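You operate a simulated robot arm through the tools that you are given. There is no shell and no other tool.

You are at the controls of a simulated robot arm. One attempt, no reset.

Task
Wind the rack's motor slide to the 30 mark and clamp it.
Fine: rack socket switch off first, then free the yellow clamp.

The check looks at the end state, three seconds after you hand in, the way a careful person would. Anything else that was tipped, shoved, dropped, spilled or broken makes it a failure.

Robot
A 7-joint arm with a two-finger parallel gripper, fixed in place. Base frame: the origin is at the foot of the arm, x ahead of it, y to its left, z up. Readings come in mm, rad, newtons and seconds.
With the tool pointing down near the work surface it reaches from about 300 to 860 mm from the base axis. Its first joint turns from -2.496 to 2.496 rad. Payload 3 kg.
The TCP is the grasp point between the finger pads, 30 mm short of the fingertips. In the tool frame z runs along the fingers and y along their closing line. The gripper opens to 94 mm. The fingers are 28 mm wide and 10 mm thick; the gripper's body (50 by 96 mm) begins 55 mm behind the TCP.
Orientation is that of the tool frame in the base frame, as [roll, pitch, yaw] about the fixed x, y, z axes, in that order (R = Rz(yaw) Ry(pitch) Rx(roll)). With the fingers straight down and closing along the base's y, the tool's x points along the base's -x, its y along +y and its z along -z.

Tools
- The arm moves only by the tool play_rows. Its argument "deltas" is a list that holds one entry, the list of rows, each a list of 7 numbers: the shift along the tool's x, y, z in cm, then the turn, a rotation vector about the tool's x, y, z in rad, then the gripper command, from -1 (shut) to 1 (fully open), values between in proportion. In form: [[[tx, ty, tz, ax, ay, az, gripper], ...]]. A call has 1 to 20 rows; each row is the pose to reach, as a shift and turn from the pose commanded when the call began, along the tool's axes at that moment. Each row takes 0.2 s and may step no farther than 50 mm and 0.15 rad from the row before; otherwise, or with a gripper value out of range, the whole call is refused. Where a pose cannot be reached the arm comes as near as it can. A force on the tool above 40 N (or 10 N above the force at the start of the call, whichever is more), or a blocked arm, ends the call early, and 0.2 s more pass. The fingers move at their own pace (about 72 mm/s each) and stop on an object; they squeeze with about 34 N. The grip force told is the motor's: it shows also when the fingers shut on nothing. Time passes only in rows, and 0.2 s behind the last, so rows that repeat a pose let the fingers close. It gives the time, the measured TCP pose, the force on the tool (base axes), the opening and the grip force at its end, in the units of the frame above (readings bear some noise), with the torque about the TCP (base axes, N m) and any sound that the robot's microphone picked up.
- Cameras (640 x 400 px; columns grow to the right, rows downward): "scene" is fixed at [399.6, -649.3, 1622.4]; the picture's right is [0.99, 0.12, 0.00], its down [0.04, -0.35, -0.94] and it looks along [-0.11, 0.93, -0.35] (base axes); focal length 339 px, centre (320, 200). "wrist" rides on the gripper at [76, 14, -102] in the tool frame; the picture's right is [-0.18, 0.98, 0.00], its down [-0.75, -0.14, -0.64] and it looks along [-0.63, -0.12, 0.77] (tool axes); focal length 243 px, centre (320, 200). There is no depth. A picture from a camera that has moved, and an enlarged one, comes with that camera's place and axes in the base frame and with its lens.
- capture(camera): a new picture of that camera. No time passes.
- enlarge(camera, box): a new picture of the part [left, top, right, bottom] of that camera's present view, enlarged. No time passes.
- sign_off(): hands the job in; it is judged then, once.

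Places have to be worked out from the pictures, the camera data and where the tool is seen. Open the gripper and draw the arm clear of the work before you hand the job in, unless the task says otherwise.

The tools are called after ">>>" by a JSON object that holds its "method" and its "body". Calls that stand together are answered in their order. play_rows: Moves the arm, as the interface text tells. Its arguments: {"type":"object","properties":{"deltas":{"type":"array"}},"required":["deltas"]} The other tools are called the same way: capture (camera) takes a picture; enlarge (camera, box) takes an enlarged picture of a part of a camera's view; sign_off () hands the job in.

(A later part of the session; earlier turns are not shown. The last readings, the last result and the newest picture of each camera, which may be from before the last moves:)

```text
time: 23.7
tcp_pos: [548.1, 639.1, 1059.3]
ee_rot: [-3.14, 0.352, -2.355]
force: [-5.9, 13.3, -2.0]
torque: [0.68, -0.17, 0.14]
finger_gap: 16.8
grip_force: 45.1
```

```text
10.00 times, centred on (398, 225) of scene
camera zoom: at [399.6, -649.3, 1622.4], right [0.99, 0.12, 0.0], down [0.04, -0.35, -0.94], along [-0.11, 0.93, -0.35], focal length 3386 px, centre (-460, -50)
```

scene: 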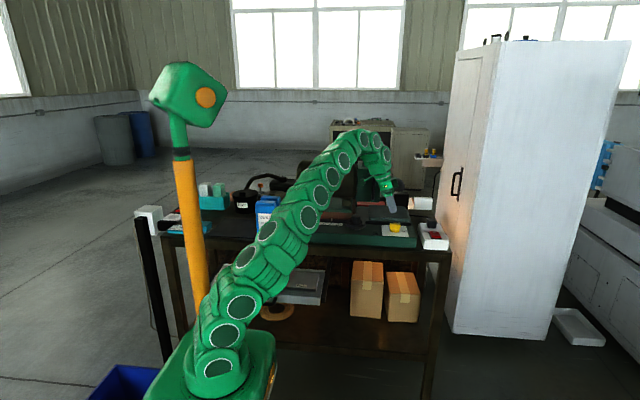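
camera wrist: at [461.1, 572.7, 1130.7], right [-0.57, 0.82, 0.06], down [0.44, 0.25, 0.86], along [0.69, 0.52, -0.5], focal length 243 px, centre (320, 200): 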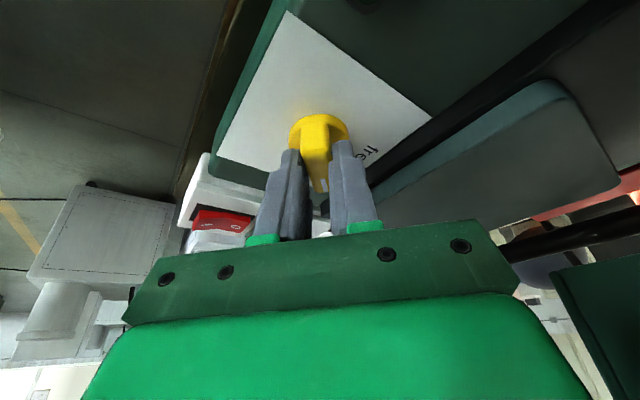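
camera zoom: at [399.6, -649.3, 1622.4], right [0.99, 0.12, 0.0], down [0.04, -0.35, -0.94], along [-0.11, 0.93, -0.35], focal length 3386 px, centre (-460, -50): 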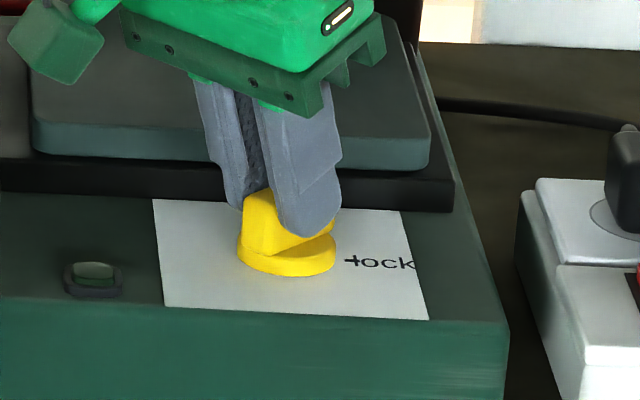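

The fingers turned the bar to 45° and grip it (gap 16.8 mm). Now I rotate the tool 45° more about the clamp's axis so the pointer goes to "free".

>>> {"method": "play_rows", "body": {"deltas": [[[-0.007, -0.11, 0.003, -0.0446, 0, -0.1221, -1], [-0.027, -0.22, 0.01, -0.0892, 0, -0.2441, -1], [-0.061, -0.327, 0.022, -0.1338, 0, -0.3662, -1], [-0.107, -0.427, 0.039, -0.1784, 0, -0.4883, -1], [-0.165, -0.52, 0.06, -0.223, 0, -0.6104, -1], [-0.237, -0.608, 0.086, -0.2693, 0, -0.7371, -1], [-0.237, -0.608, 0.086, -0.2693, 0, -0.7371, -1]]]}}

>>> {"method": "capture", "body": {"camera": "wrist"}}

>>> {"method": "enlarge", "body": {"camera": "scene", "box": [366, 205, 430, 245]}}

```text
time: 25.3
tcp_pos: [556.5, 635.5, 1059.2]
ee_rot: [-3.14, 0.351, -1.57]
force: [18.3, 13.9, 2.9]
torque: [1.65, -0.23, -0.17]
finger_gap: 17.0
grip_force: 45.3
```

```text
taken
camera wrist: at [540.2, 527.9, 1130.7], right [-0.98, 0.17, 0.06], down [0.14, 0.49, 0.86], along [0.12, 0.86, -0.5], focal length 243 px, centre (320, 200)
```

wrist: 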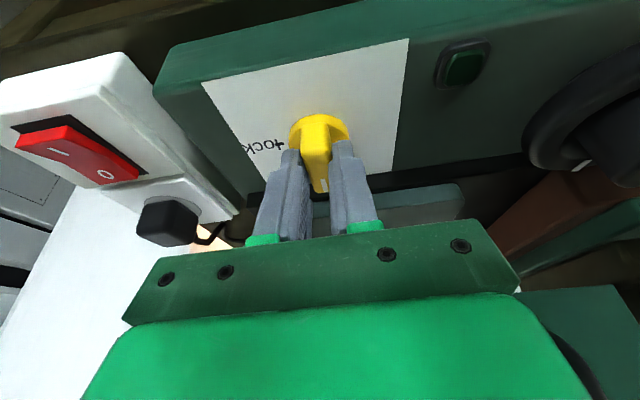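

```text
10.00 times, centred on (398, 225) of scene
camera zoom: at [399.6, -649.3, 1622.4], right [0.99, 0.12, 0.0], down [0.04, -0.35, -0.94], along [-0.11, 0.93, -0.35], focal length 3386 px, centre (-460, -50)
```

zoom: 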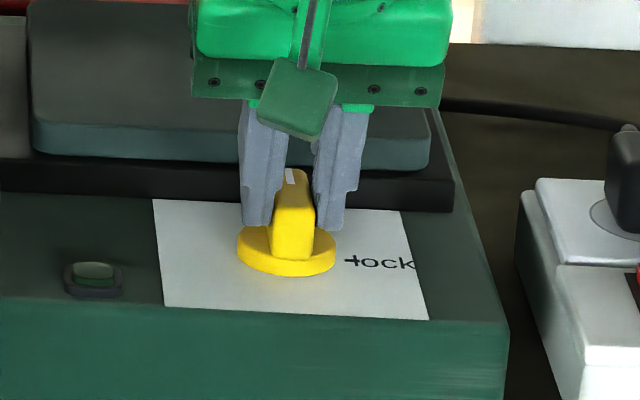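

The bar now points toward +y, to "free". I'll open the fingers, lift straight up and inspect.

>>> {"method": "play_rows", "body": {"deltas": [[[0, 0, 0, 0, 0, 0, 0], [0, 0, 0, 0, 0, 0, 0.1], [0, 0, 0, 0, 0, 0, 0.1], [-0.69, 0, -1.88, 0, 0, 0, 0.1], [-1.37, 0, -3.76, 0, 0, 0, 0.1], [-2.4, 0, -6.57, 0, 0, 0, 0.1], [-2.4, 0, -6.57, 0, 0, 0, 0.1]]]}}

>>> {"method": "capture", "body": {"camera": "wrist"}}

>>> {"method": "enlarge", "body": {"camera": "scene", "box": [366, 205, 430, 245]}}

>>> {"method": "enlarge", "body": {"camera": "wrist", "box": [200, 20, 440, 170]}}

```text
time: 26.9
tcp_pos: [554.9, 635.7, 1128.2]
ee_rot: [3.141, 0.349, -1.57]
force: [-0.3, 0.0, -1.0]
torque: [-0.01, 0.0, 0.0]
finger_gap: 51.5
grip_force: 0.0
```

```text
taken
camera wrist: at [539.2, 527.9, 1200.0], right [-0.98, 0.17, 0.06], down [0.14, 0.49, 0.86], along [0.12, 0.85, -0.51], focal length 243 px, centre (320, 200)
```

wrist: 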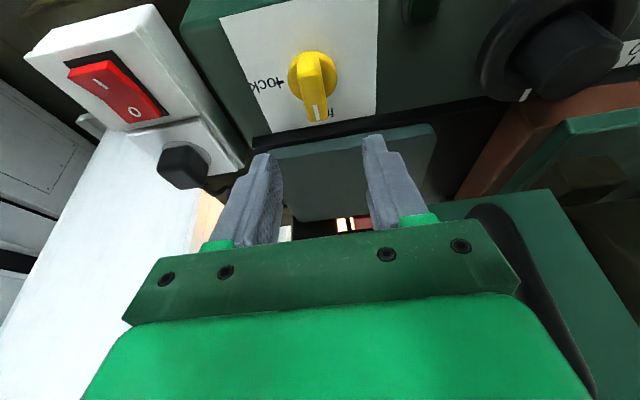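

```text
10.00 times, centred on (398, 225) of scene
camera zoom: at [399.6, -649.3, 1622.4], right [0.99, 0.12, 0.0], down [0.04, -0.35, -0.94], along [-0.11, 0.93, -0.35], focal length 3386 px, centre (-460, -50)
```

zoom: 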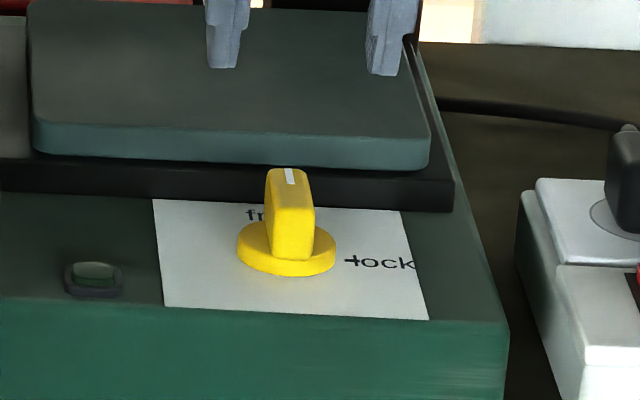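

```text
2.67 times, centred on (320, 95) of wrist
camera zoom: at [539.2, 527.9, 1200.0], right [-0.98, 0.17, 0.06], down [0.14, 0.49, 0.86], along [0.12, 0.85, -0.51], focal length 647 px, centre (320, 480)
```

zoom: 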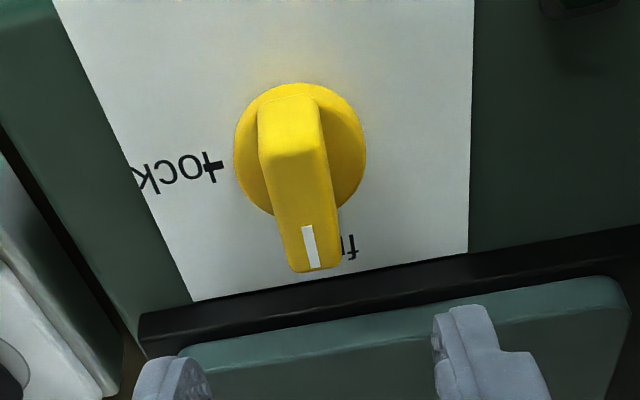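

The clamp is at "free". The handwheel for the slide is to the left, with a white index mark on its dish. I'll move back in -y first to stay away from the handle, then left, to look down on the handwheel.

>>> {"method": "play_rows", "body": {"deltas": [[[1.7, 1.5, -1.8, 0, 0, 0, 0.5], [3.48, 4, -3.61, 0, 0, 0, 1], [3.48, 8, -3.61, 0, 0, 0, 1], [3.48, 12, -3.61, 0, 0, 0, 1], [3.48, 15.8, -3.61, 0, 0, 0, 1], [3.48, 15.8, -3.61, 0, 0, 0, 1]]]}}

>>> {"method": "capture", "body": {"camera": "wrist"}}

>>> {"method": "enlarge", "body": {"camera": "wrist", "box": [200, 0, 440, 150]}}

>>> {"method": "enlarge", "body": {"camera": "scene", "box": [300, 190, 396, 250]}}

```text
time: 28.3
tcp_pos: [394.1, 590.6, 1151.7]
ee_rot: [3.141, 0.348, -1.57]
force: [0.5, 0.2, 0.1]
torque: [0.0, 0.01, 0.03]
finger_gap: 94.2
grip_force: 0.0
```

```text
taken
camera wrist: at [379.8, 482.7, 1224.5], right [-0.98, 0.17, 0.06], down [0.14, 0.49, 0.86], along [0.12, 0.85, -0.5], focal length 243 px, centre (320, 200)
```

wrist: 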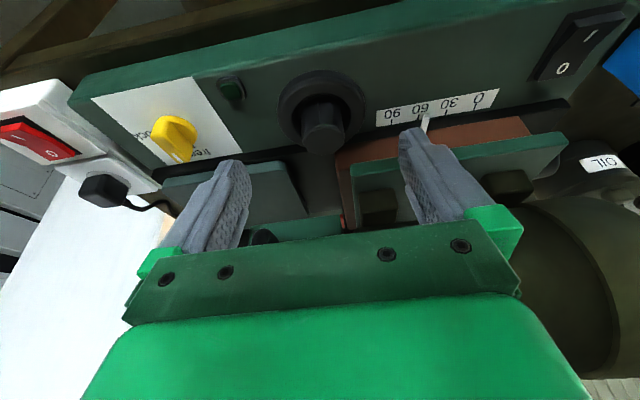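

```text
2.67 times, centred on (320, 75) of wrist
camera zoom: at [379.8, 482.7, 1224.5], right [-0.98, 0.17, 0.06], down [0.14, 0.49, 0.86], along [0.12, 0.85, -0.5], focal length 647 px, centre (320, 533)
```

zoom: 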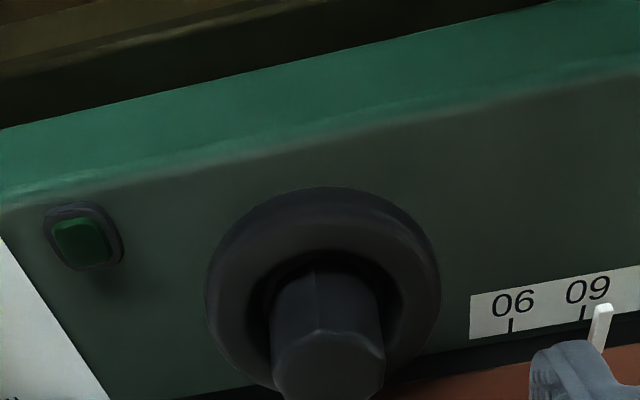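

```text
6.67 times, centred on (348, 220) of scene
camera zoom: at [399.6, -649.3, 1622.4], right [0.99, 0.12, 0.0], down [0.04, -0.35, -0.94], along [-0.11, 0.93, -0.35], focal length 2258 px, centre (133, 67)
```

zoom: 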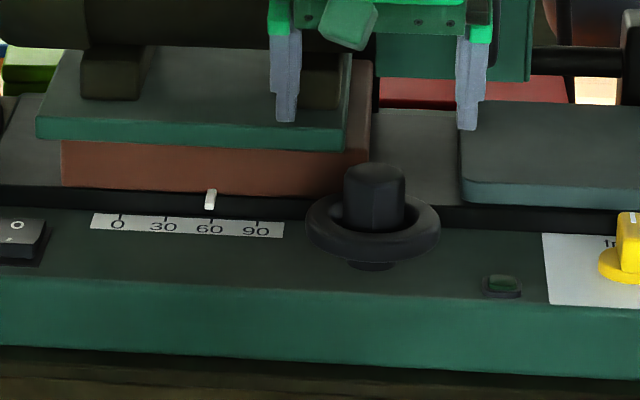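

The hub's top centre comes out at about (396, 631, 1078), with a ring around it whose top is at about z 1051. I'll zoom in on the hub to find its flats and the index mark before choosing the grip.

>>> {"method": "enlarge", "body": {"camera": "scene", "box": [342, 210, 374, 230]}}

>>> {"method": "enlarge", "body": {"camera": "wrist", "box": [270, 60, 380, 160]}}

>>> {"method": "enlarge", "body": {"camera": "scene", "box": [308, 212, 340, 232]}}

```text
16.00 times, centred on (358, 220) of scene
camera zoom: at [399.6, -649.3, 1622.4], right [0.99, 0.12, 0.0], down [0.04, -0.35, -0.94], along [-0.11, 0.93, -0.35], focal length 5418 px, centre (-288, -120)
```

zoom: 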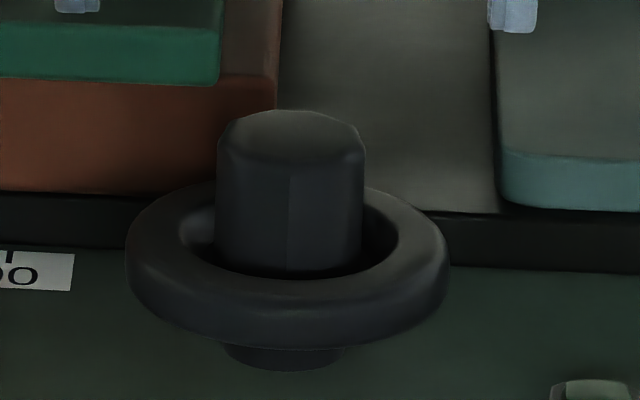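

```text
4.00 times, centred on (325, 110) of wrist
camera zoom: at [379.8, 482.7, 1224.5], right [-0.98, 0.17, 0.06], down [0.14, 0.49, 0.86], along [0.12, 0.85, -0.5], focal length 970 px, centre (300, 560)
```

zoom: 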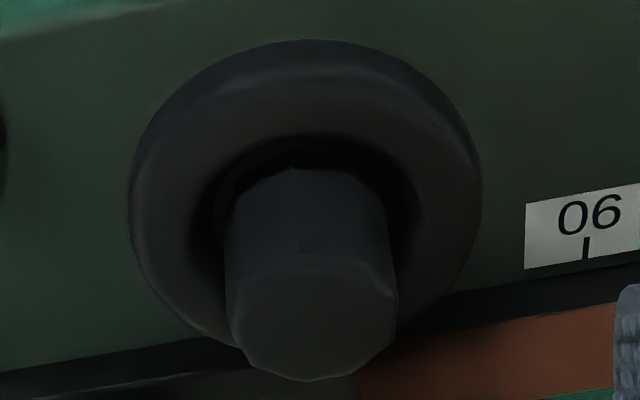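

```text
16.00 times, centred on (324, 222) of scene
camera zoom: at [399.6, -649.3, 1622.4], right [0.99, 0.12, 0.0], down [0.04, -0.35, -0.94], along [-0.11, 0.93, -0.35], focal length 5418 px, centre (256, -152)
```

zoom: 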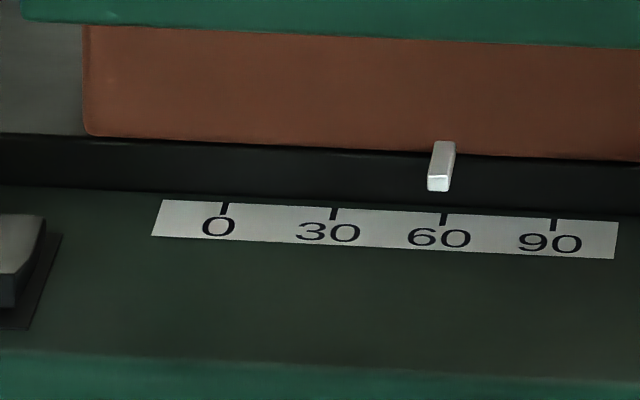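

The hub is a faceted knob about 38 mm across with usable height between z 1053 and 1078. I'll move over it with closing along x and the lean away from the motor, then descend so the tips stay just above the ring.

>>> {"method": "play_rows", "body": {"deltas": [[[-1.1, -0.1, 1.8, 0, 0, 0, 0.5], [-2.2, -0.19, 3.64, 0, 0, 0, 0.28], [-2.2, -0.19, 3.64, 0, 0, 0, 0.28]]]}}

>>> {"method": "capture", "body": {"camera": "wrist"}}

>>> {"method": "enlarge", "body": {"camera": "scene", "box": [316, 190, 396, 240]}}

```text
time: 29.1
tcp_pos: [395.8, 623.7, 1125.6]
ee_rot: [-3.141, 0.35, -1.571]
force: [-1.0, -0.7, 0.4]
torque: [0.0, -0.02, 0.0]
finger_gap: 60.3
grip_force: 0.1
```

```text
taken
camera wrist: at [381.4, 516.9, 1197.8], right [-0.98, 0.17, 0.06], down [0.14, 0.49, 0.86], along [0.12, 0.86, -0.5], focal length 243 px, centre (320, 200)
```

wrist: 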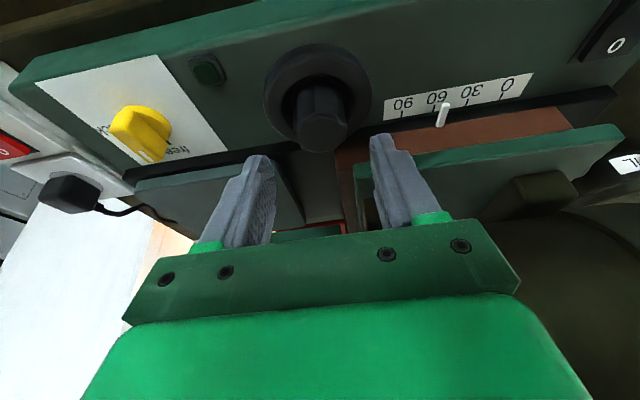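

```text
8.00 times, centred on (356, 215) of scene
camera zoom: at [399.6, -649.3, 1622.4], right [0.99, 0.12, 0.0], down [0.04, -0.35, -0.94], along [-0.11, 0.93, -0.35], focal length 2709 px, centre (32, 80)
```

zoom: 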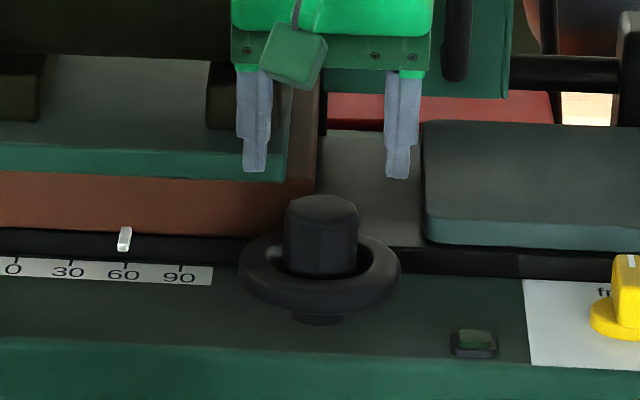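

Both views suggest the hub is about 2.5 mm toward -x of the finger midline. I'll zoom the wrist view to refine the centre before descending.

>>> {"method": "enlarge", "body": {"camera": "wrist", "box": [260, 30, 380, 160]}}

>>> {"method": "enlarge", "body": {"camera": "wrist", "box": [370, 60, 540, 140]}}

```text
3.08 times, centred on (320, 95) of wrist
camera zoom: at [381.4, 516.9, 1197.8], right [-0.98, 0.17, 0.06], down [0.14, 0.49, 0.86], along [0.12, 0.86, -0.5], focal length 746 px, centre (320, 523)
```

zoom: 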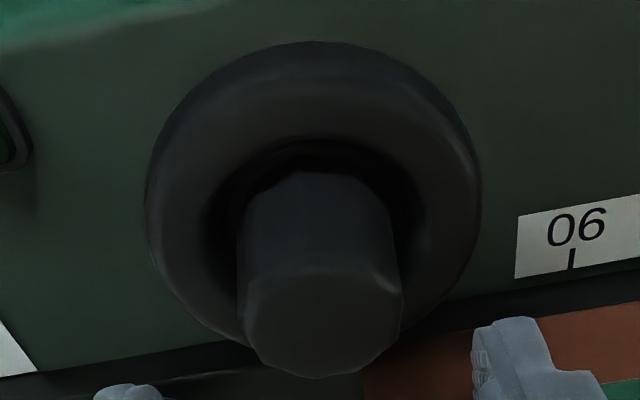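

```text
3.76 times, centred on (455, 100) of wrist
camera zoom: at [381.4, 516.9, 1197.8], right [-0.98, 0.17, 0.06], down [0.14, 0.49, 0.86], along [0.12, 0.86, -0.5], focal length 913 px, centre (-188, 576)
```

zoom: 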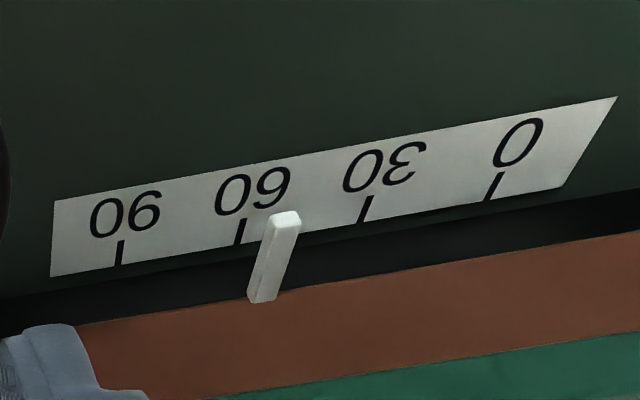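

The pointer triangulates to x≈292, exactly over the 60 tick, and the scale runs 1 mm per unit, so the slide must go 30 mm toward -x. The hub's y is less certain (630–640), so I'll turn the tool about the hub to azimuth 45° at this height to measure it from another angle.

>>> {"method": "play_rows", "body": {"deltas": [[[-0.13, 0.11, 0.05, 0.045, 0, 0.123, 0.28], [-0.27, 0.22, 0.1, 0.09, 0, 0.246, 0.28], [-0.4, 0.33, 0.15, 0.135, 0, 0.369, 0.28], [-0.54, 0.43, 0.19, 0.18, 0, 0.491, 0.28], [-0.68, 0.54, 0.24, 0.224, 0, 0.614, 0.28], [-0.81, 0.65, 0.29, 0.2693, 0, 0.7371, 0.28], [-0.81, 0.65, 0.29, 0.2693, 0, 0.7371, 0.28]]]}}

>>> {"method": "capture", "body": {"camera": "wrist"}}

>>> {"method": "enlarge", "body": {"camera": "wrist", "box": [260, 30, 380, 160]}}

>>> {"method": "enlarge", "body": {"camera": "scene", "box": [316, 190, 396, 240]}}

```text
time: 30.7
tcp_pos: [391.0, 632.7, 1123.8]
ee_rot: [-3.139, 0.349, -2.358]
force: [-0.5, -0.3, -0.6]
torque: [0.01, -0.02, -0.03]
finger_gap: 60.1
grip_force: 0.1
```

```text
taken
camera wrist: at [304.7, 566.6, 1196.1], right [-0.57, 0.82, 0.06], down [0.44, 0.25, 0.86], along [0.69, 0.52, -0.5], focal length 243 px, centre (320, 200)
```

wrist: 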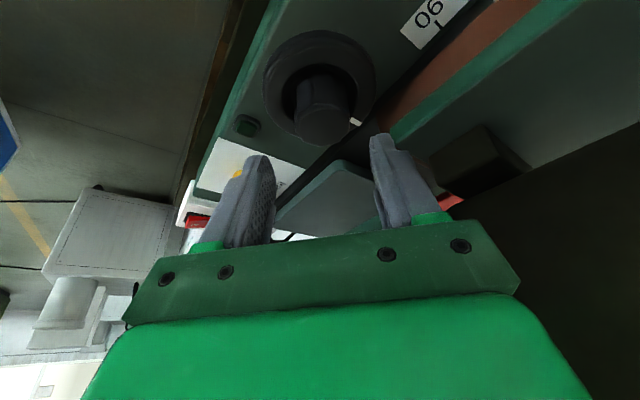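

```text
3.08 times, centred on (320, 95) of wrist
camera zoom: at [304.7, 566.6, 1196.1], right [-0.57, 0.82, 0.06], down [0.44, 0.25, 0.86], along [0.69, 0.52, -0.5], focal length 746 px, centre (320, 523)
```

zoom: 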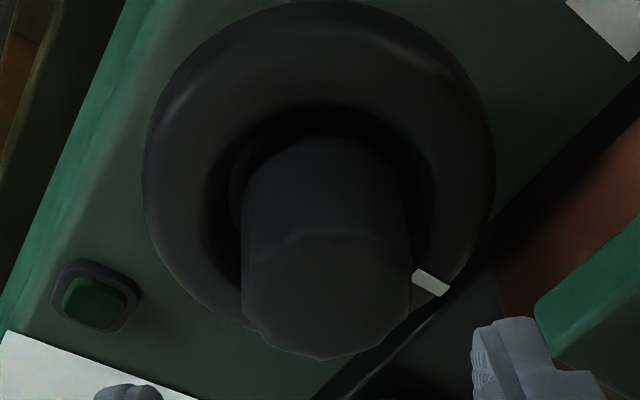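

```text
8.00 times, centred on (356, 215) of scene
camera zoom: at [399.6, -649.3, 1622.4], right [0.99, 0.12, 0.0], down [0.04, -0.35, -0.94], along [-0.11, 0.93, -0.35], focal length 2709 px, centre (32, 80)
```

zoom: 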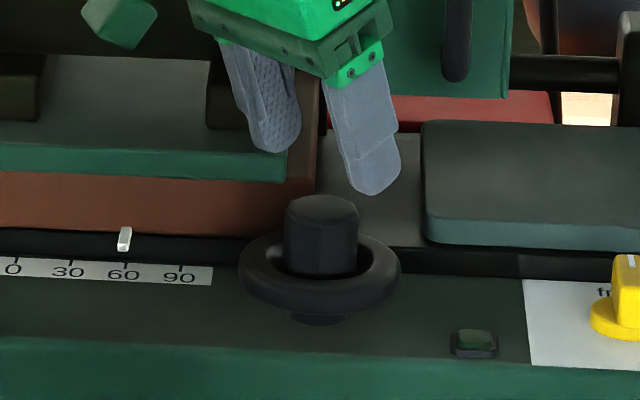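

From this angle the hub axis comes out at about (394, 640), ring top about z 1044, and the white index mark is at the back (+y) of the ring. I'll centre on that and descend to z≈1083 with the fingers open, then grip.

>>> {"method": "play_rows", "body": {"deltas": [[[0.2, 0.35, 0.2, 0, 0, 0, 0.28], [0.7, 0.35, 1.8, 0, 0, 0, 0.28], [1.1, 0.35, 2.95, 0, 0, 0, 0.28], [1.41, 0.35, 3.83, 0, 0, 0, 0.28], [1.41, 0.35, 3.83, 0, 0, 0, 0.28]]]}}

>>> {"method": "capture", "body": {"camera": "wrist"}}

>>> {"method": "enlarge", "body": {"camera": "scene", "box": [326, 200, 390, 240]}}

```text
time: 31.9
tcp_pos: [388.9, 635.1, 1082.5]
ee_rot: [-3.138, 0.349, -2.355]
force: [0.3, -0.1, -0.1]
torque: [0.01, 0.01, 0.01]
finger_gap: 60.3
grip_force: 0.1
```

```text
taken
camera wrist: at [302.7, 568.2, 1154.7], right [-0.57, 0.82, 0.06], down [0.44, 0.25, 0.86], along [0.69, 0.52, -0.5], focal length 243 px, centre (320, 200)
```

wrist: 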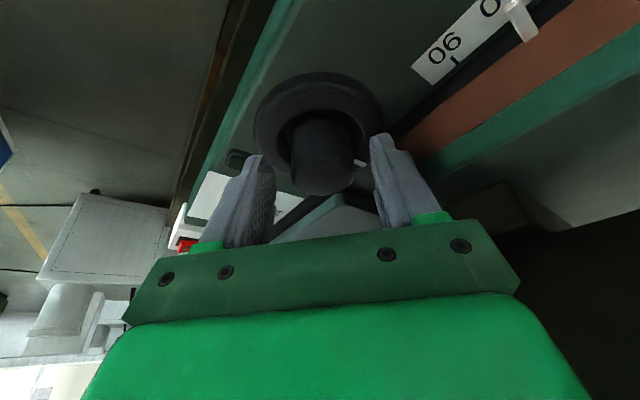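

```text
10.00 times, centred on (358, 220) of scene
camera zoom: at [399.6, -649.3, 1622.4], right [0.99, 0.12, 0.0], down [0.04, -0.35, -0.94], along [-0.11, 0.93, -0.35], focal length 3386 px, centre (-60, 0)
```

zoom: 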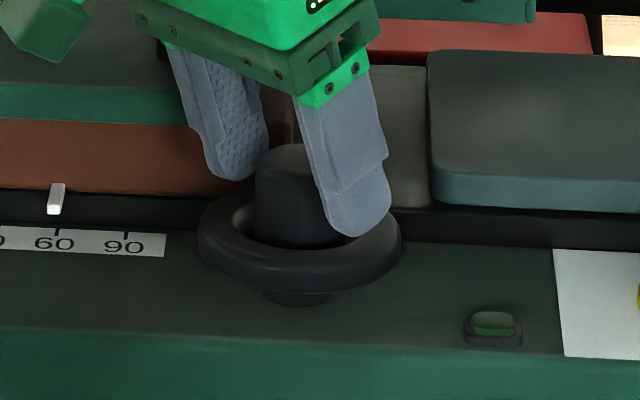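

The fingers straddle the hub above the ring. I'll close and check the grip.

>>> {"method": "play_rows", "body": {"deltas": [[[0, 0, 0, 0, 0, 0, 0], [0, 0, 0, 0, 0, 0, -0.2], [0, 0, 0, 0, 0, 0, -0.5], [0, 0, 0, 0, 0, 0, -1], [0, 0, 0, 0, 0, 0, -1]]]}}

>>> {"method": "enlarge", "body": {"camera": "scene", "box": [326, 200, 390, 240]}}

>>> {"method": "enlarge", "body": {"camera": "wrist", "box": [230, 50, 420, 220]}}

```text
time: 33.1
tcp_pos: [388.3, 634.5, 1083.0]
ee_rot: [-3.14, 0.35, -2.354]
force: [-10.8, 12.5, -1.1]
torque: [0.49, 0.28, 0.15]
finger_gap: 36.5
grip_force: 44.8
```

```text
10.00 times, centred on (358, 220) of scene
camera zoom: at [399.6, -649.3, 1622.4], right [0.99, 0.12, 0.0], down [0.04, -0.35, -0.94], along [-0.11, 0.93, -0.35], focal length 3386 px, centre (-60, 0)
```

zoom: 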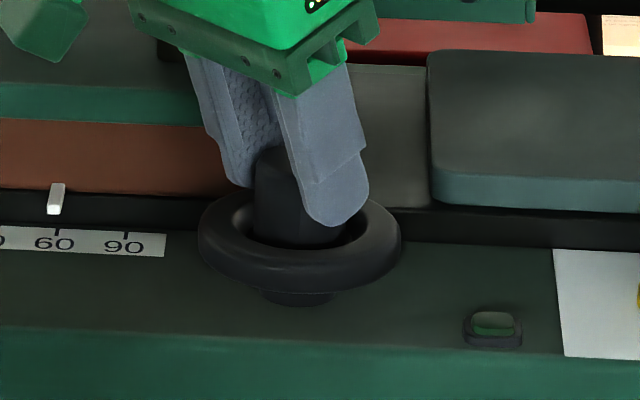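

```text
2.35 times, centred on (325, 135) of wrist
camera zoom: at [302.2, 568.8, 1154.7], right [-0.57, 0.82, 0.06], down [0.44, 0.25, 0.86], along [0.69, 0.52, -0.5], focal length 571 px, centre (308, 353)
```

zoom: 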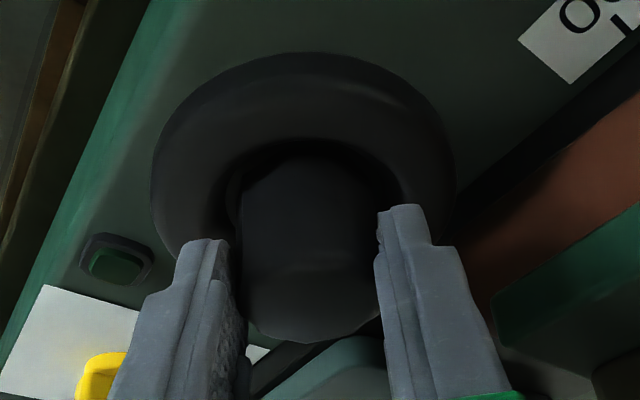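

The grip is solid (gap 36.5 mm), with a small sideways load that suggests the hub is about 1 mm further in +tool-y. I'll add that and rotate 45° counter-clockwise as a test of direction.

>>> {"method": "play_rows", "body": {"deltas": [[[-0.006, 0.0, 0.002, -0.0446, 0, -0.1221, -1], [-0.024, -0.098, 0.009, -0.0892, 0, -0.2441, -1], [-0.054, -0.193, 0.02, -0.1338, 0, -0.3662, -1], [-0.096, -0.283, 0.035, -0.1784, 0, -0.4883, -1], [-0.148, -0.366, 0.054, -0.223, 0, -0.6104, -1], [-0.212, -0.444, 0.077, -0.2693, 0, -0.7371, -1], [-0.212, -0.444, 0.077, -0.2693, 0, -0.7371, -1]]]}}

>>> {"method": "enlarge", "body": {"camera": "scene", "box": [308, 212, 340, 232]}}

>>> {"method": "enlarge", "body": {"camera": "scene", "box": [326, 200, 390, 240]}}

>>> {"method": "capture", "body": {"camera": "wrist"}}

```text
time: 34.7
tcp_pos: [395.5, 632.5, 1082.8]
ee_rot: [-3.139, 0.349, -1.571]
force: [38.7, -4.9, 4.9]
torque: [0.41, -1.15, -0.45]
finger_gap: 36.1
grip_force: 45.2
```

```text
16.00 times, centred on (324, 222) of scene
camera zoom: at [399.6, -649.3, 1622.4], right [0.99, 0.12, 0.0], down [0.04, -0.35, -0.94], along [-0.11, 0.93, -0.35], focal length 5418 px, centre (256, -152)
```

zoom: 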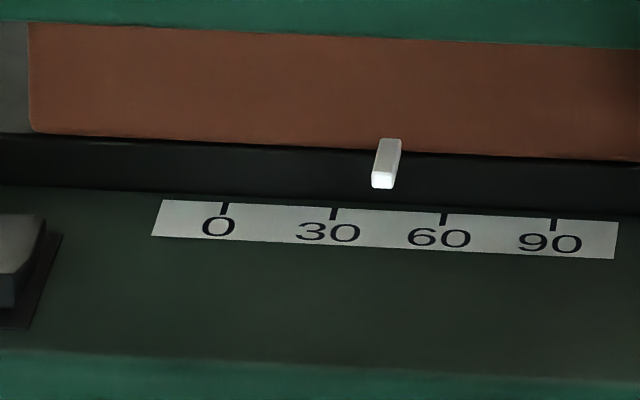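

```text
10.00 times, centred on (358, 220) of scene
camera zoom: at [399.6, -649.3, 1622.4], right [0.99, 0.12, 0.0], down [0.04, -0.35, -0.94], along [-0.11, 0.93, -0.35], focal length 3386 px, centre (-60, 0)
```

zoom: 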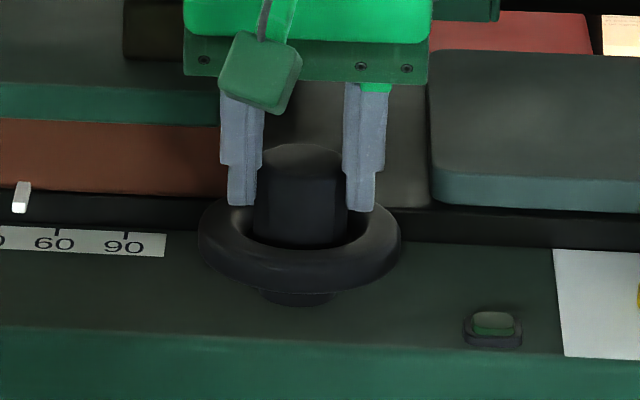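

```text
taken
camera wrist: at [380.2, 524.7, 1154.8], right [-0.98, 0.17, 0.06], down [0.14, 0.49, 0.86], along [0.12, 0.86, -0.5], focal length 243 px, centre (320, 200)
```

wrist: 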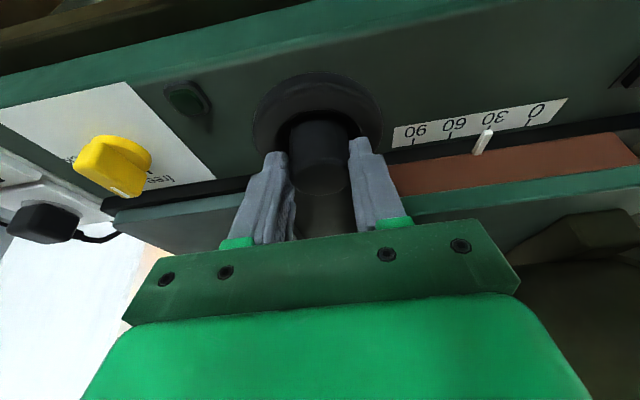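

Counter-clockwise is right: 45° moved the pointer from 60 to about 45, so another 45° is needed. To stay clear of the box handle I'll open the fingers in place, swing back to azimuth 45° around the hub, and regrip.

>>> {"method": "play_rows", "body": {"deltas": [[[0, 0, 0, 0, 0, 0, -0.1], [0, 0, 0, 0, 0, 0, 0.28], [0, 0, 0, 0, 0, 0, 0.28]]]}}

>>> {"method": "enlarge", "body": {"camera": "scene", "box": [308, 212, 340, 232]}}

>>> {"method": "enlarge", "body": {"camera": "wrist", "box": [230, 50, 420, 220]}}

```text
time: 35.5
tcp_pos: [393.0, 632.1, 1082.7]
ee_rot: [-3.141, 0.35, -1.569]
force: [0.5, 0.4, -0.2]
torque: [-0.02, 0.01, 0.02]
finger_gap: 60.2
grip_force: 0.2
```

```text
16.00 times, centred on (324, 222) of scene
camera zoom: at [399.6, -649.3, 1622.4], right [0.99, 0.12, 0.0], down [0.04, -0.35, -0.94], along [-0.11, 0.93, -0.35], focal length 5418 px, centre (256, -152)
```

zoom: 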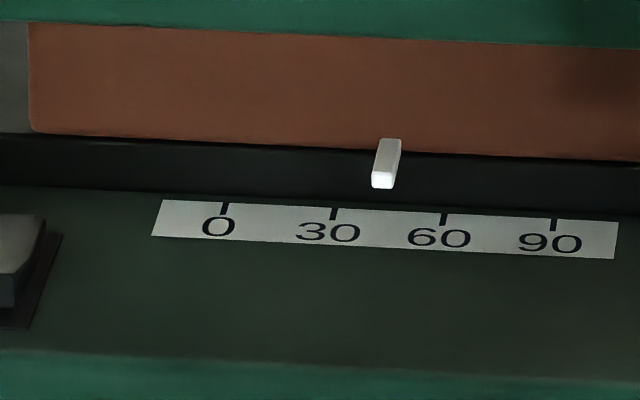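

```text
2.35 times, centred on (325, 135) of wrist
camera zoom: at [378.1, 525.4, 1154.8], right [-0.98, 0.17, 0.06], down [0.14, 0.49, 0.86], along [0.12, 0.85, -0.51], focal length 571 px, centre (308, 353)
```

zoom: 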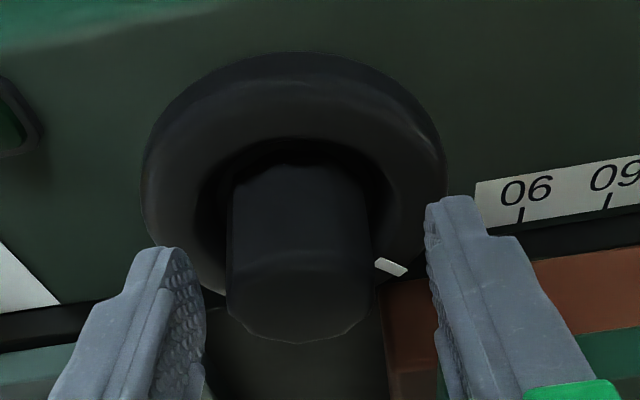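

The pointer held its place after release, and the picture puts the hub axis at x≈395.4. I swing back around it to azimuth 45° with the fingers open, then close again.

>>> {"method": "play_rows", "body": {"deltas": [[[-0.085, -0.24, 0.03, 0, 0, 0, 0.28], [-0.091, -0.14, 0.033, 0.0446, 0, 0.1221, 0.28], [-0.109, -0.042, 0.04, 0.0892, 0, 0.2441, 0.28], [-0.139, 0.053, 0.051, 0.1338, 0, 0.3662, 0.28], [-0.18, 0.143, 0.066, 0.1784, 0, 0.4883, 0.28], [-0.232, 0.226, 0.084, 0.223, 0, 0.6104, 0.28], [-0.297, 0.304, 0.108, 0.2693, 0, 0.7371, 0.28], [-0.297, 0.304, 0.108, 0.2693, 0, 0.7371, 0.28], [-0.297, 0.304, 0.108, 0.2693, 0, 0.7371, 0], [-0.297, 0.304, 0.108, 0.2693, 0, 0.7371, -0.3], [-0.297, 0.304, 0.108, 0.2693, 0, 0.7371, -1], [-0.297, 0.304, 0.108, 0.2693, 0, 0.7371, -1]]]}}

>>> {"method": "enlarge", "body": {"camera": "scene", "box": [308, 212, 340, 232]}}

>>> {"method": "enlarge", "body": {"camera": "scene", "box": [326, 200, 390, 240]}}

```text
time: 38.1
tcp_pos: [390.5, 636.2, 1081.4]
ee_rot: [-3.14, 0.349, -2.356]
force: [-5.6, 4.5, -2.1]
torque: [0.21, 0.12, 0.03]
finger_gap: 36.6
grip_force: 45.2
```

```text
16.00 times, centred on (324, 222) of scene
camera zoom: at [399.6, -649.3, 1622.4], right [0.99, 0.12, 0.0], down [0.04, -0.35, -0.94], along [-0.11, 0.93, -0.35], focal length 5418 px, centre (256, -152)
```

zoom: 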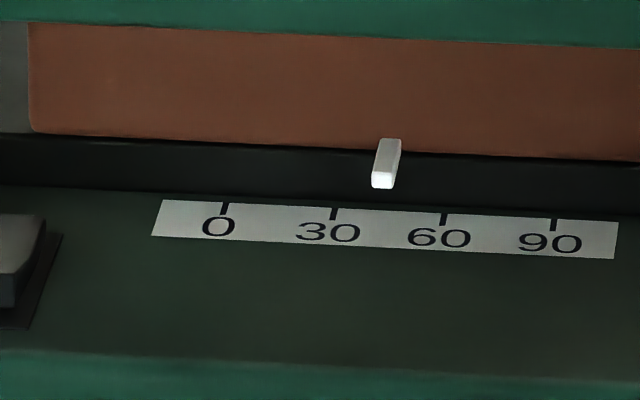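

```text
10.00 times, centred on (358, 220) of scene
camera zoom: at [399.6, -649.3, 1622.4], right [0.99, 0.12, 0.0], down [0.04, -0.35, -0.94], along [-0.11, 0.93, -0.35], focal length 3386 px, centre (-60, 0)
```

zoom: 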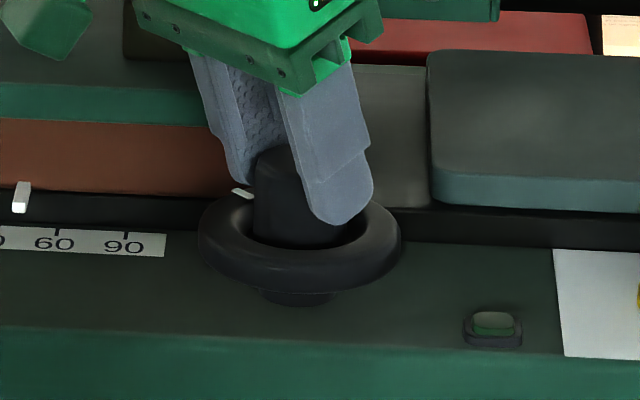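

The regrip is centred with little side load, and the pointer hasn't moved. I'll rotate counter-clockwise by 0.72 rad, slightly short, and then read the scale to fine-tune.

>>> {"method": "play_rows", "body": {"deltas": [[[-0.006, -0.07, 0.002, -0.0446, 0, -0.1221, -1], [-0.024, -0.168, 0.009, -0.0892, 0, -0.2441, -1], [-0.054, -0.263, 0.02, -0.1338, 0, -0.3662, -1], [-0.096, -0.353, 0.035, -0.1784, 0, -0.4883, -1], [-0.148, -0.436, 0.054, -0.223, 0, -0.6104, -1], [-0.18, -0.478, 0.065, -0.247, 0, -0.676, -1], [-0.18, -0.478, 0.065, -0.247, 0, -0.676, -1]]]}}

>>> {"method": "enlarge", "body": {"camera": "scene", "box": [308, 212, 340, 232]}}

>>> {"method": "enlarge", "body": {"camera": "wrist", "box": [380, 60, 580, 180]}}

```text
time: 39.7
tcp_pos: [393.9, 634.6, 1081.7]
ee_rot: [-3.141, 0.349, -1.636]
force: [-11.4, -8.1, 14.9]
torque: [0.73, 0.51, 0.04]
finger_gap: 36.7
grip_force: 45.0
```

```text
16.00 times, centred on (324, 222) of scene
camera zoom: at [399.6, -649.3, 1622.4], right [0.99, 0.12, 0.0], down [0.04, -0.35, -0.94], along [-0.11, 0.93, -0.35], focal length 5418 px, centre (256, -152)
```

zoom: 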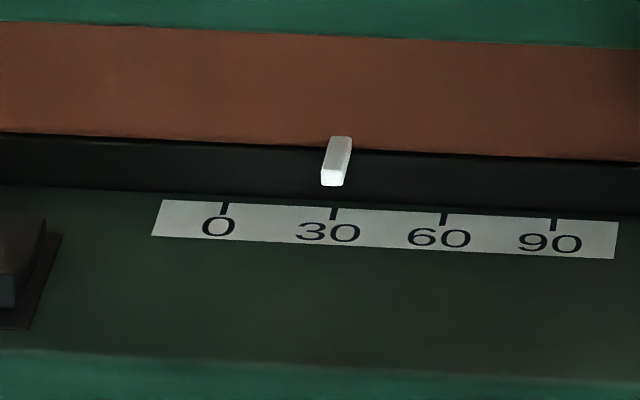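

```text
3.20 times, centred on (480, 120) of wrist
camera zoom: at [373.1, 528.3, 1154.6], right [-0.97, 0.24, 0.06], down [0.17, 0.48, 0.86], along [0.17, 0.85, -0.5], focal length 776 px, centre (-192, 456)
```

zoom: 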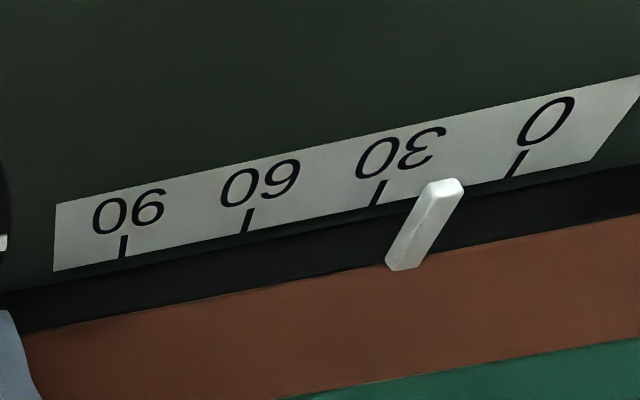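

The pointer has moved to about 32 on the scale by both cameras' geometry. I'll turn another 0.09 rad and re-measure at high zoom.

>>> {"method": "play_rows", "body": {"deltas": [[[-0.001, -0.035, 0, -0.0154, 0, -0.0423, -1], [-0.003, -0.07, 0.001, -0.0308, 0, -0.0846, -1], [-0.003, -0.07, 0.001, -0.0308, 0, -0.0846, -1]]]}}

>>> {"method": "enlarge", "body": {"camera": "scene", "box": [308, 212, 340, 232]}}

>>> {"method": "enlarge", "body": {"camera": "scene", "box": [319, 215, 335, 225]}}

>>> {"method": "enlarge", "body": {"camera": "wrist", "box": [420, 80, 580, 180]}}

```text
time: 40.5
tcp_pos: [395.1, 635.7, 1081.5]
ee_rot: [-3.139, 0.349, -1.546]
force: [2.1, 9.3, 9.4]
torque: [0.16, -0.34, -0.06]
finger_gap: 36.7
grip_force: 44.6
```

```text
16.00 times, centred on (324, 222) of scene
camera zoom: at [399.6, -649.3, 1622.4], right [0.99, 0.12, 0.0], down [0.04, -0.35, -0.94], along [-0.11, 0.93, -0.35], focal length 5418 px, centre (256, -152)
```

zoom: 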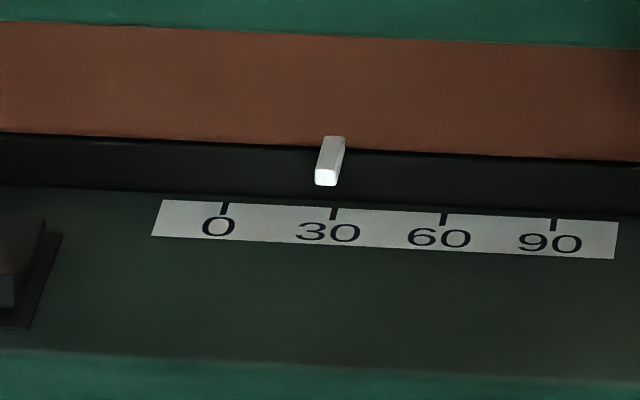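

```text
16.00 times, centred on (327, 220) of scene
camera zoom: at [399.6, -649.3, 1622.4], right [0.99, 0.12, 0.0], down [0.04, -0.35, -0.94], along [-0.11, 0.93, -0.35], focal length 5418 px, centre (208, -120)
```

zoom: 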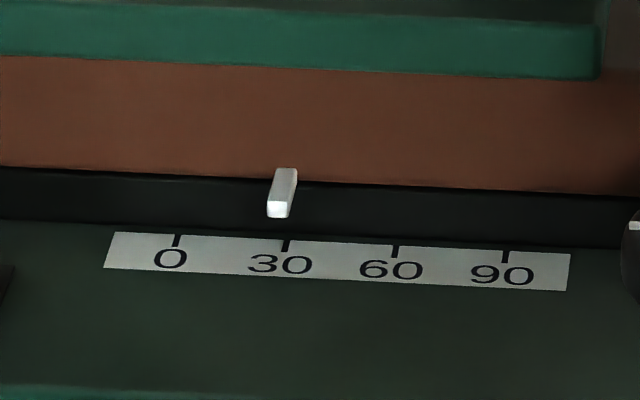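

```text
4.00 times, centred on (500, 130) of wrist
camera zoom: at [383.2, 526.9, 1154.7], right [-0.99, 0.15, 0.06], down [0.13, 0.49, 0.86], along [0.1, 0.86, -0.5], focal length 970 px, centre (-400, 480)
```

zoom: 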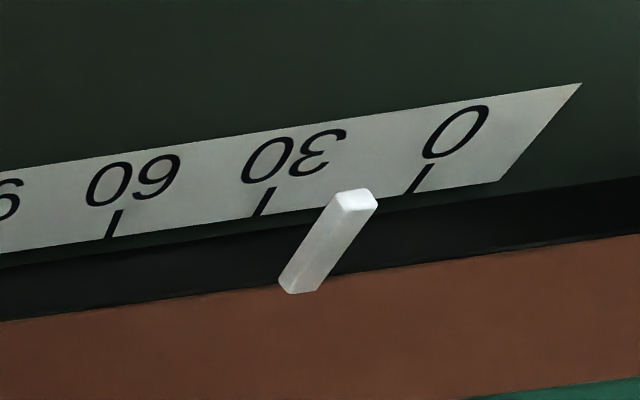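

Comparing the same corners of the pointer with the first picture, it has shifted 111.7 px, which is 30.0 mm, and it lines up with the 30 tick (about 30.1). I'll release the hub, rise clear, and check that it stays there.

>>> {"method": "play_rows", "body": {"deltas": [[[0, 0, 0, 0, 0, 0, -0.1], [0, 0, 0, 0, 0, 0, 0.28], [0, 0, 0, 0, 0, 0, 0.28], [-0.68, 0, -1.88, 0, 0, 0, 0.28], [-1.7, 0, -4.7, 0, 0, 0, 0.28], [-1.7, 0, -4.7, 0, 0, 0, 0.28]]]}}

>>> {"method": "enlarge", "body": {"camera": "scene", "box": [308, 212, 340, 232]}}

>>> {"method": "enlarge", "body": {"camera": "scene", "box": [340, 190, 420, 240]}}

```text
time: 41.9
tcp_pos: [396.6, 634.2, 1133.2]
ee_rot: [-3.142, 0.349, -1.545]
force: [0.9, -0.4, 0.0]
torque: [-0.03, -0.02, 0.03]
finger_gap: 60.1
grip_force: 0.1
```

```text
16.00 times, centred on (324, 222) of scene
camera zoom: at [399.6, -649.3, 1622.4], right [0.99, 0.12, 0.0], down [0.04, -0.35, -0.94], along [-0.11, 0.93, -0.35], focal length 5418 px, centre (256, -152)
```

zoom: 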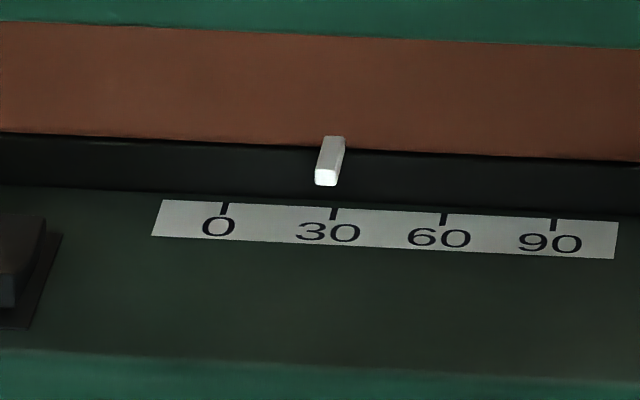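

```text
8.00 times, centred on (380, 215) of scene
camera zoom: at [399.6, -649.3, 1622.4], right [0.99, 0.12, 0.0], down [0.04, -0.35, -0.94], along [-0.11, 0.93, -0.35], focal length 2709 px, centre (-160, 80)
```

zoom: 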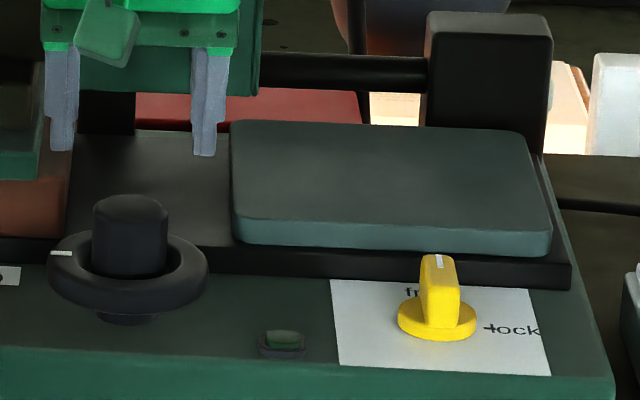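

The pointer stays at 30 and the wheel's index mark has turned a quarter turn, which matches. Now for locking: I back away in -y, travel right past the handle at a safe distance, and return to the clamp.

>>> {"method": "play_rows", "body": {"deltas": [[[1.8, 0.05, -1.55, 0, 0, 0, 0.28], [3.55, 0.1, -3.1, 0, 0, 0, 0.28], [3.64, -3.7, -3.13, 0, 0, 0, 0.28], [3.73, -7.5, -3.17, 0, 0, 0, 0.28], [3.81, -11.3, -3.2, 0, 0, 0, 0.28], [3.9, -15.1, -3.23, 0, 0, 0, 0.28], [3.9, -15.1, -3.23, 0, 0, 0, 0.28]]]}}

>>> {"method": "enlarge", "body": {"camera": "wrist", "box": [400, 100, 640, 400]}}

>>> {"method": "enlarge", "body": {"camera": "scene", "box": [308, 212, 340, 232]}}

```text
time: 43.5
tcp_pos: [548.2, 589.0, 1150.6]
ee_rot: [-3.14, 0.348, -1.545]
force: [-0.9, 0.0, -0.8]
torque: [-0.02, 0.0, 0.01]
finger_gap: 60.1
grip_force: 0.0
```

```text
1.33 times, centred on (520, 250) of wrist
camera zoom: at [535.6, 481.3, 1223.1], right [-0.99, 0.15, 0.06], down [0.13, 0.49, 0.86], along [0.1, 0.86, -0.51], focal length 324 px, centre (53, 133)
```

zoom: 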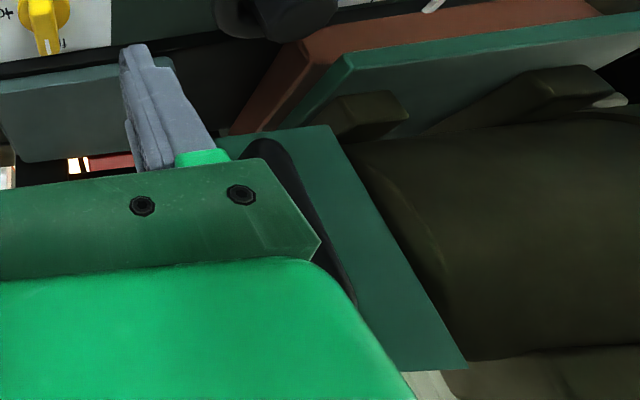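

```text
16.00 times, centred on (324, 222) of scene
camera zoom: at [399.6, -649.3, 1622.4], right [0.99, 0.12, 0.0], down [0.04, -0.35, -0.94], along [-0.11, 0.93, -0.35], focal length 5418 px, centre (256, -152)
```

zoom: 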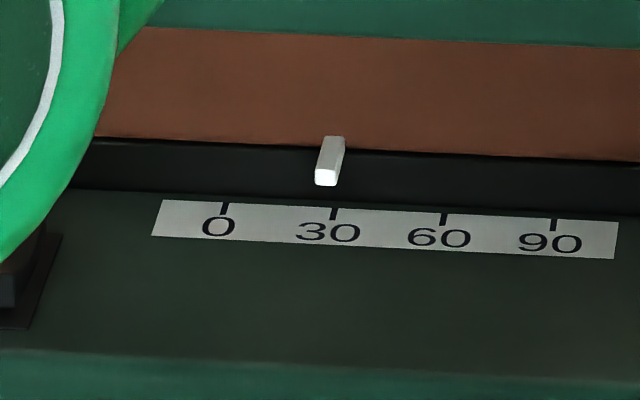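

The slide is unaffected at 30. I rotate to azimuth 45° and move over the clamp again, as in the first grip.

>>> {"method": "play_rows", "body": {"deltas": [[[0, 0, 0, 0.0462, 0, 0.127, 0.28], [0, 0, 0, 0.0925, 0, 0.2541, 0.28], [0, 0, 0, 0.1387, 0, 0.3811, 0.28], [0, 0, 0, 0.1849, 0, 0.5082, 0.28], [0, 0, 0, 0.2312, 0, 0.6352, 0.28], [0, 0, 0, 0.2774, 0, 0.7623, 0.28], [-1.85, -0.15, 2.46, 0.2774, 0, 0.7623, 0.28], [-3.69, -0.31, 4.92, 0.2774, 0, 0.7623, 0.28], [-3.69, -0.31, 4.92, 0.2774, 0, 0.7623, 0.28]]]}}

>>> {"method": "capture", "body": {"camera": "wrist"}}

>>> {"method": "enlarge", "body": {"camera": "scene", "box": [340, 180, 436, 240]}}

```text
time: 45.5
tcp_pos: [549.2, 641.1, 1117.7]
ee_rot: [-3.139, 0.348, -2.358]
force: [-0.6, -0.4, 0.2]
torque: [-0.02, 0.01, -0.01]
finger_gap: 60.1
grip_force: 0.0
```

```text
taken
camera wrist: at [463.8, 575.3, 1188.8], right [-0.57, 0.82, 0.06], down [0.45, 0.25, 0.86], along [0.69, 0.52, -0.5], focal length 243 px, centre (320, 200)
```

wrist: 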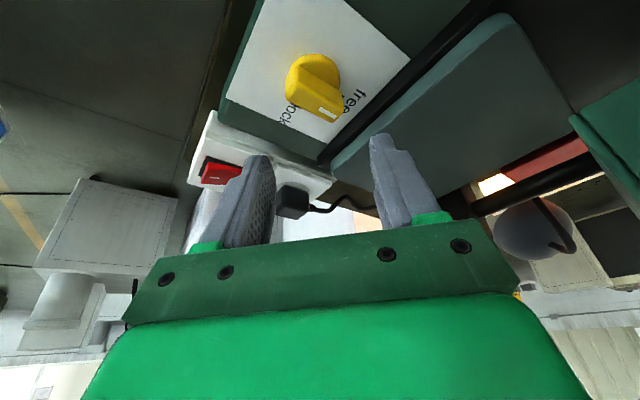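

```text
6.67 times, centred on (388, 210) of scene
camera zoom: at [399.6, -649.3, 1622.4], right [0.99, 0.12, 0.0], down [0.04, -0.35, -0.94], along [-0.11, 0.93, -0.35], focal length 2258 px, centre (-133, 133)
```

zoom: 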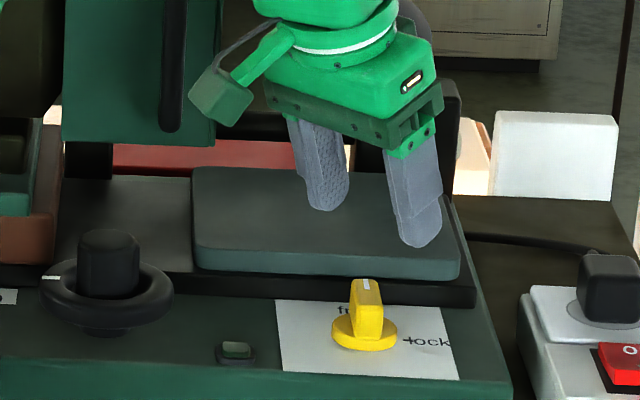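

The green box and its handle have moved left together with the motor, so they belong to the slide, which gives more room here. The fingers are lined up over the clamp; I'll descend to straddle the bar and close at 45° to turn it halfway back toward "lock".

>>> {"method": "play_rows", "body": {"deltas": [[[0.69, 0, 1.88, 0, 0, 0, 0.28], [1.2, 0, 3.29, 0, 0, 0, 0.28], [1.54, 0, 4.23, 0, 0, 0, 0.28], [1.78, 0, 4.88, 0, 0, 0, 0.28], [2.0, 0, 5.5, 0, 0, 0, 0.28], [2.0, 0, 5.5, 0, 0, 0, 0.28]]]}}

>>> {"method": "enlarge", "body": {"camera": "scene", "box": [366, 205, 430, 245]}}

>>> {"method": "capture", "body": {"camera": "wrist"}}

```text
time: 46.9
tcp_pos: [548.9, 640.9, 1057.7]
ee_rot: [3.14, 0.349, -2.357]
force: [1.1, 0.0, -0.3]
torque: [-0.01, -0.01, -0.02]
finger_gap: 60.3
grip_force: 0.1
```

```text
10.00 times, centred on (398, 225) of scene
camera zoom: at [399.6, -649.3, 1622.4], right [0.99, 0.12, 0.0], down [0.04, -0.35, -0.94], along [-0.11, 0.93, -0.35], focal length 3386 px, centre (-460, -50)
```

zoom: 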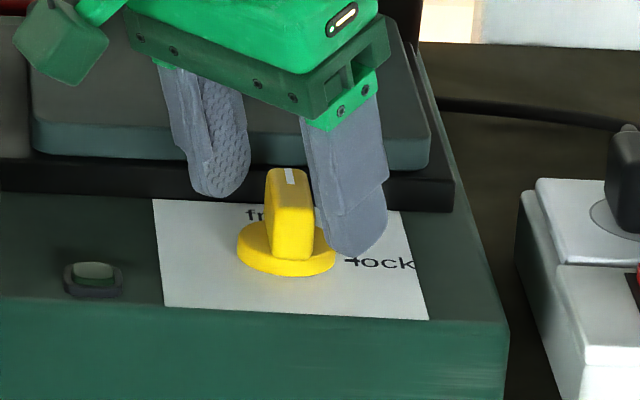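

```text
taken
camera wrist: at [463.0, 575.1, 1129.3], right [-0.57, 0.82, 0.06], down [0.45, 0.25, 0.86], along [0.69, 0.52, -0.5], focal length 243 px, centre (320, 200)
```

wrist: 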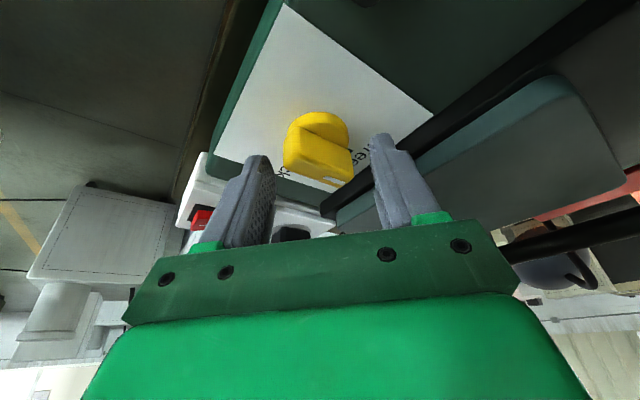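

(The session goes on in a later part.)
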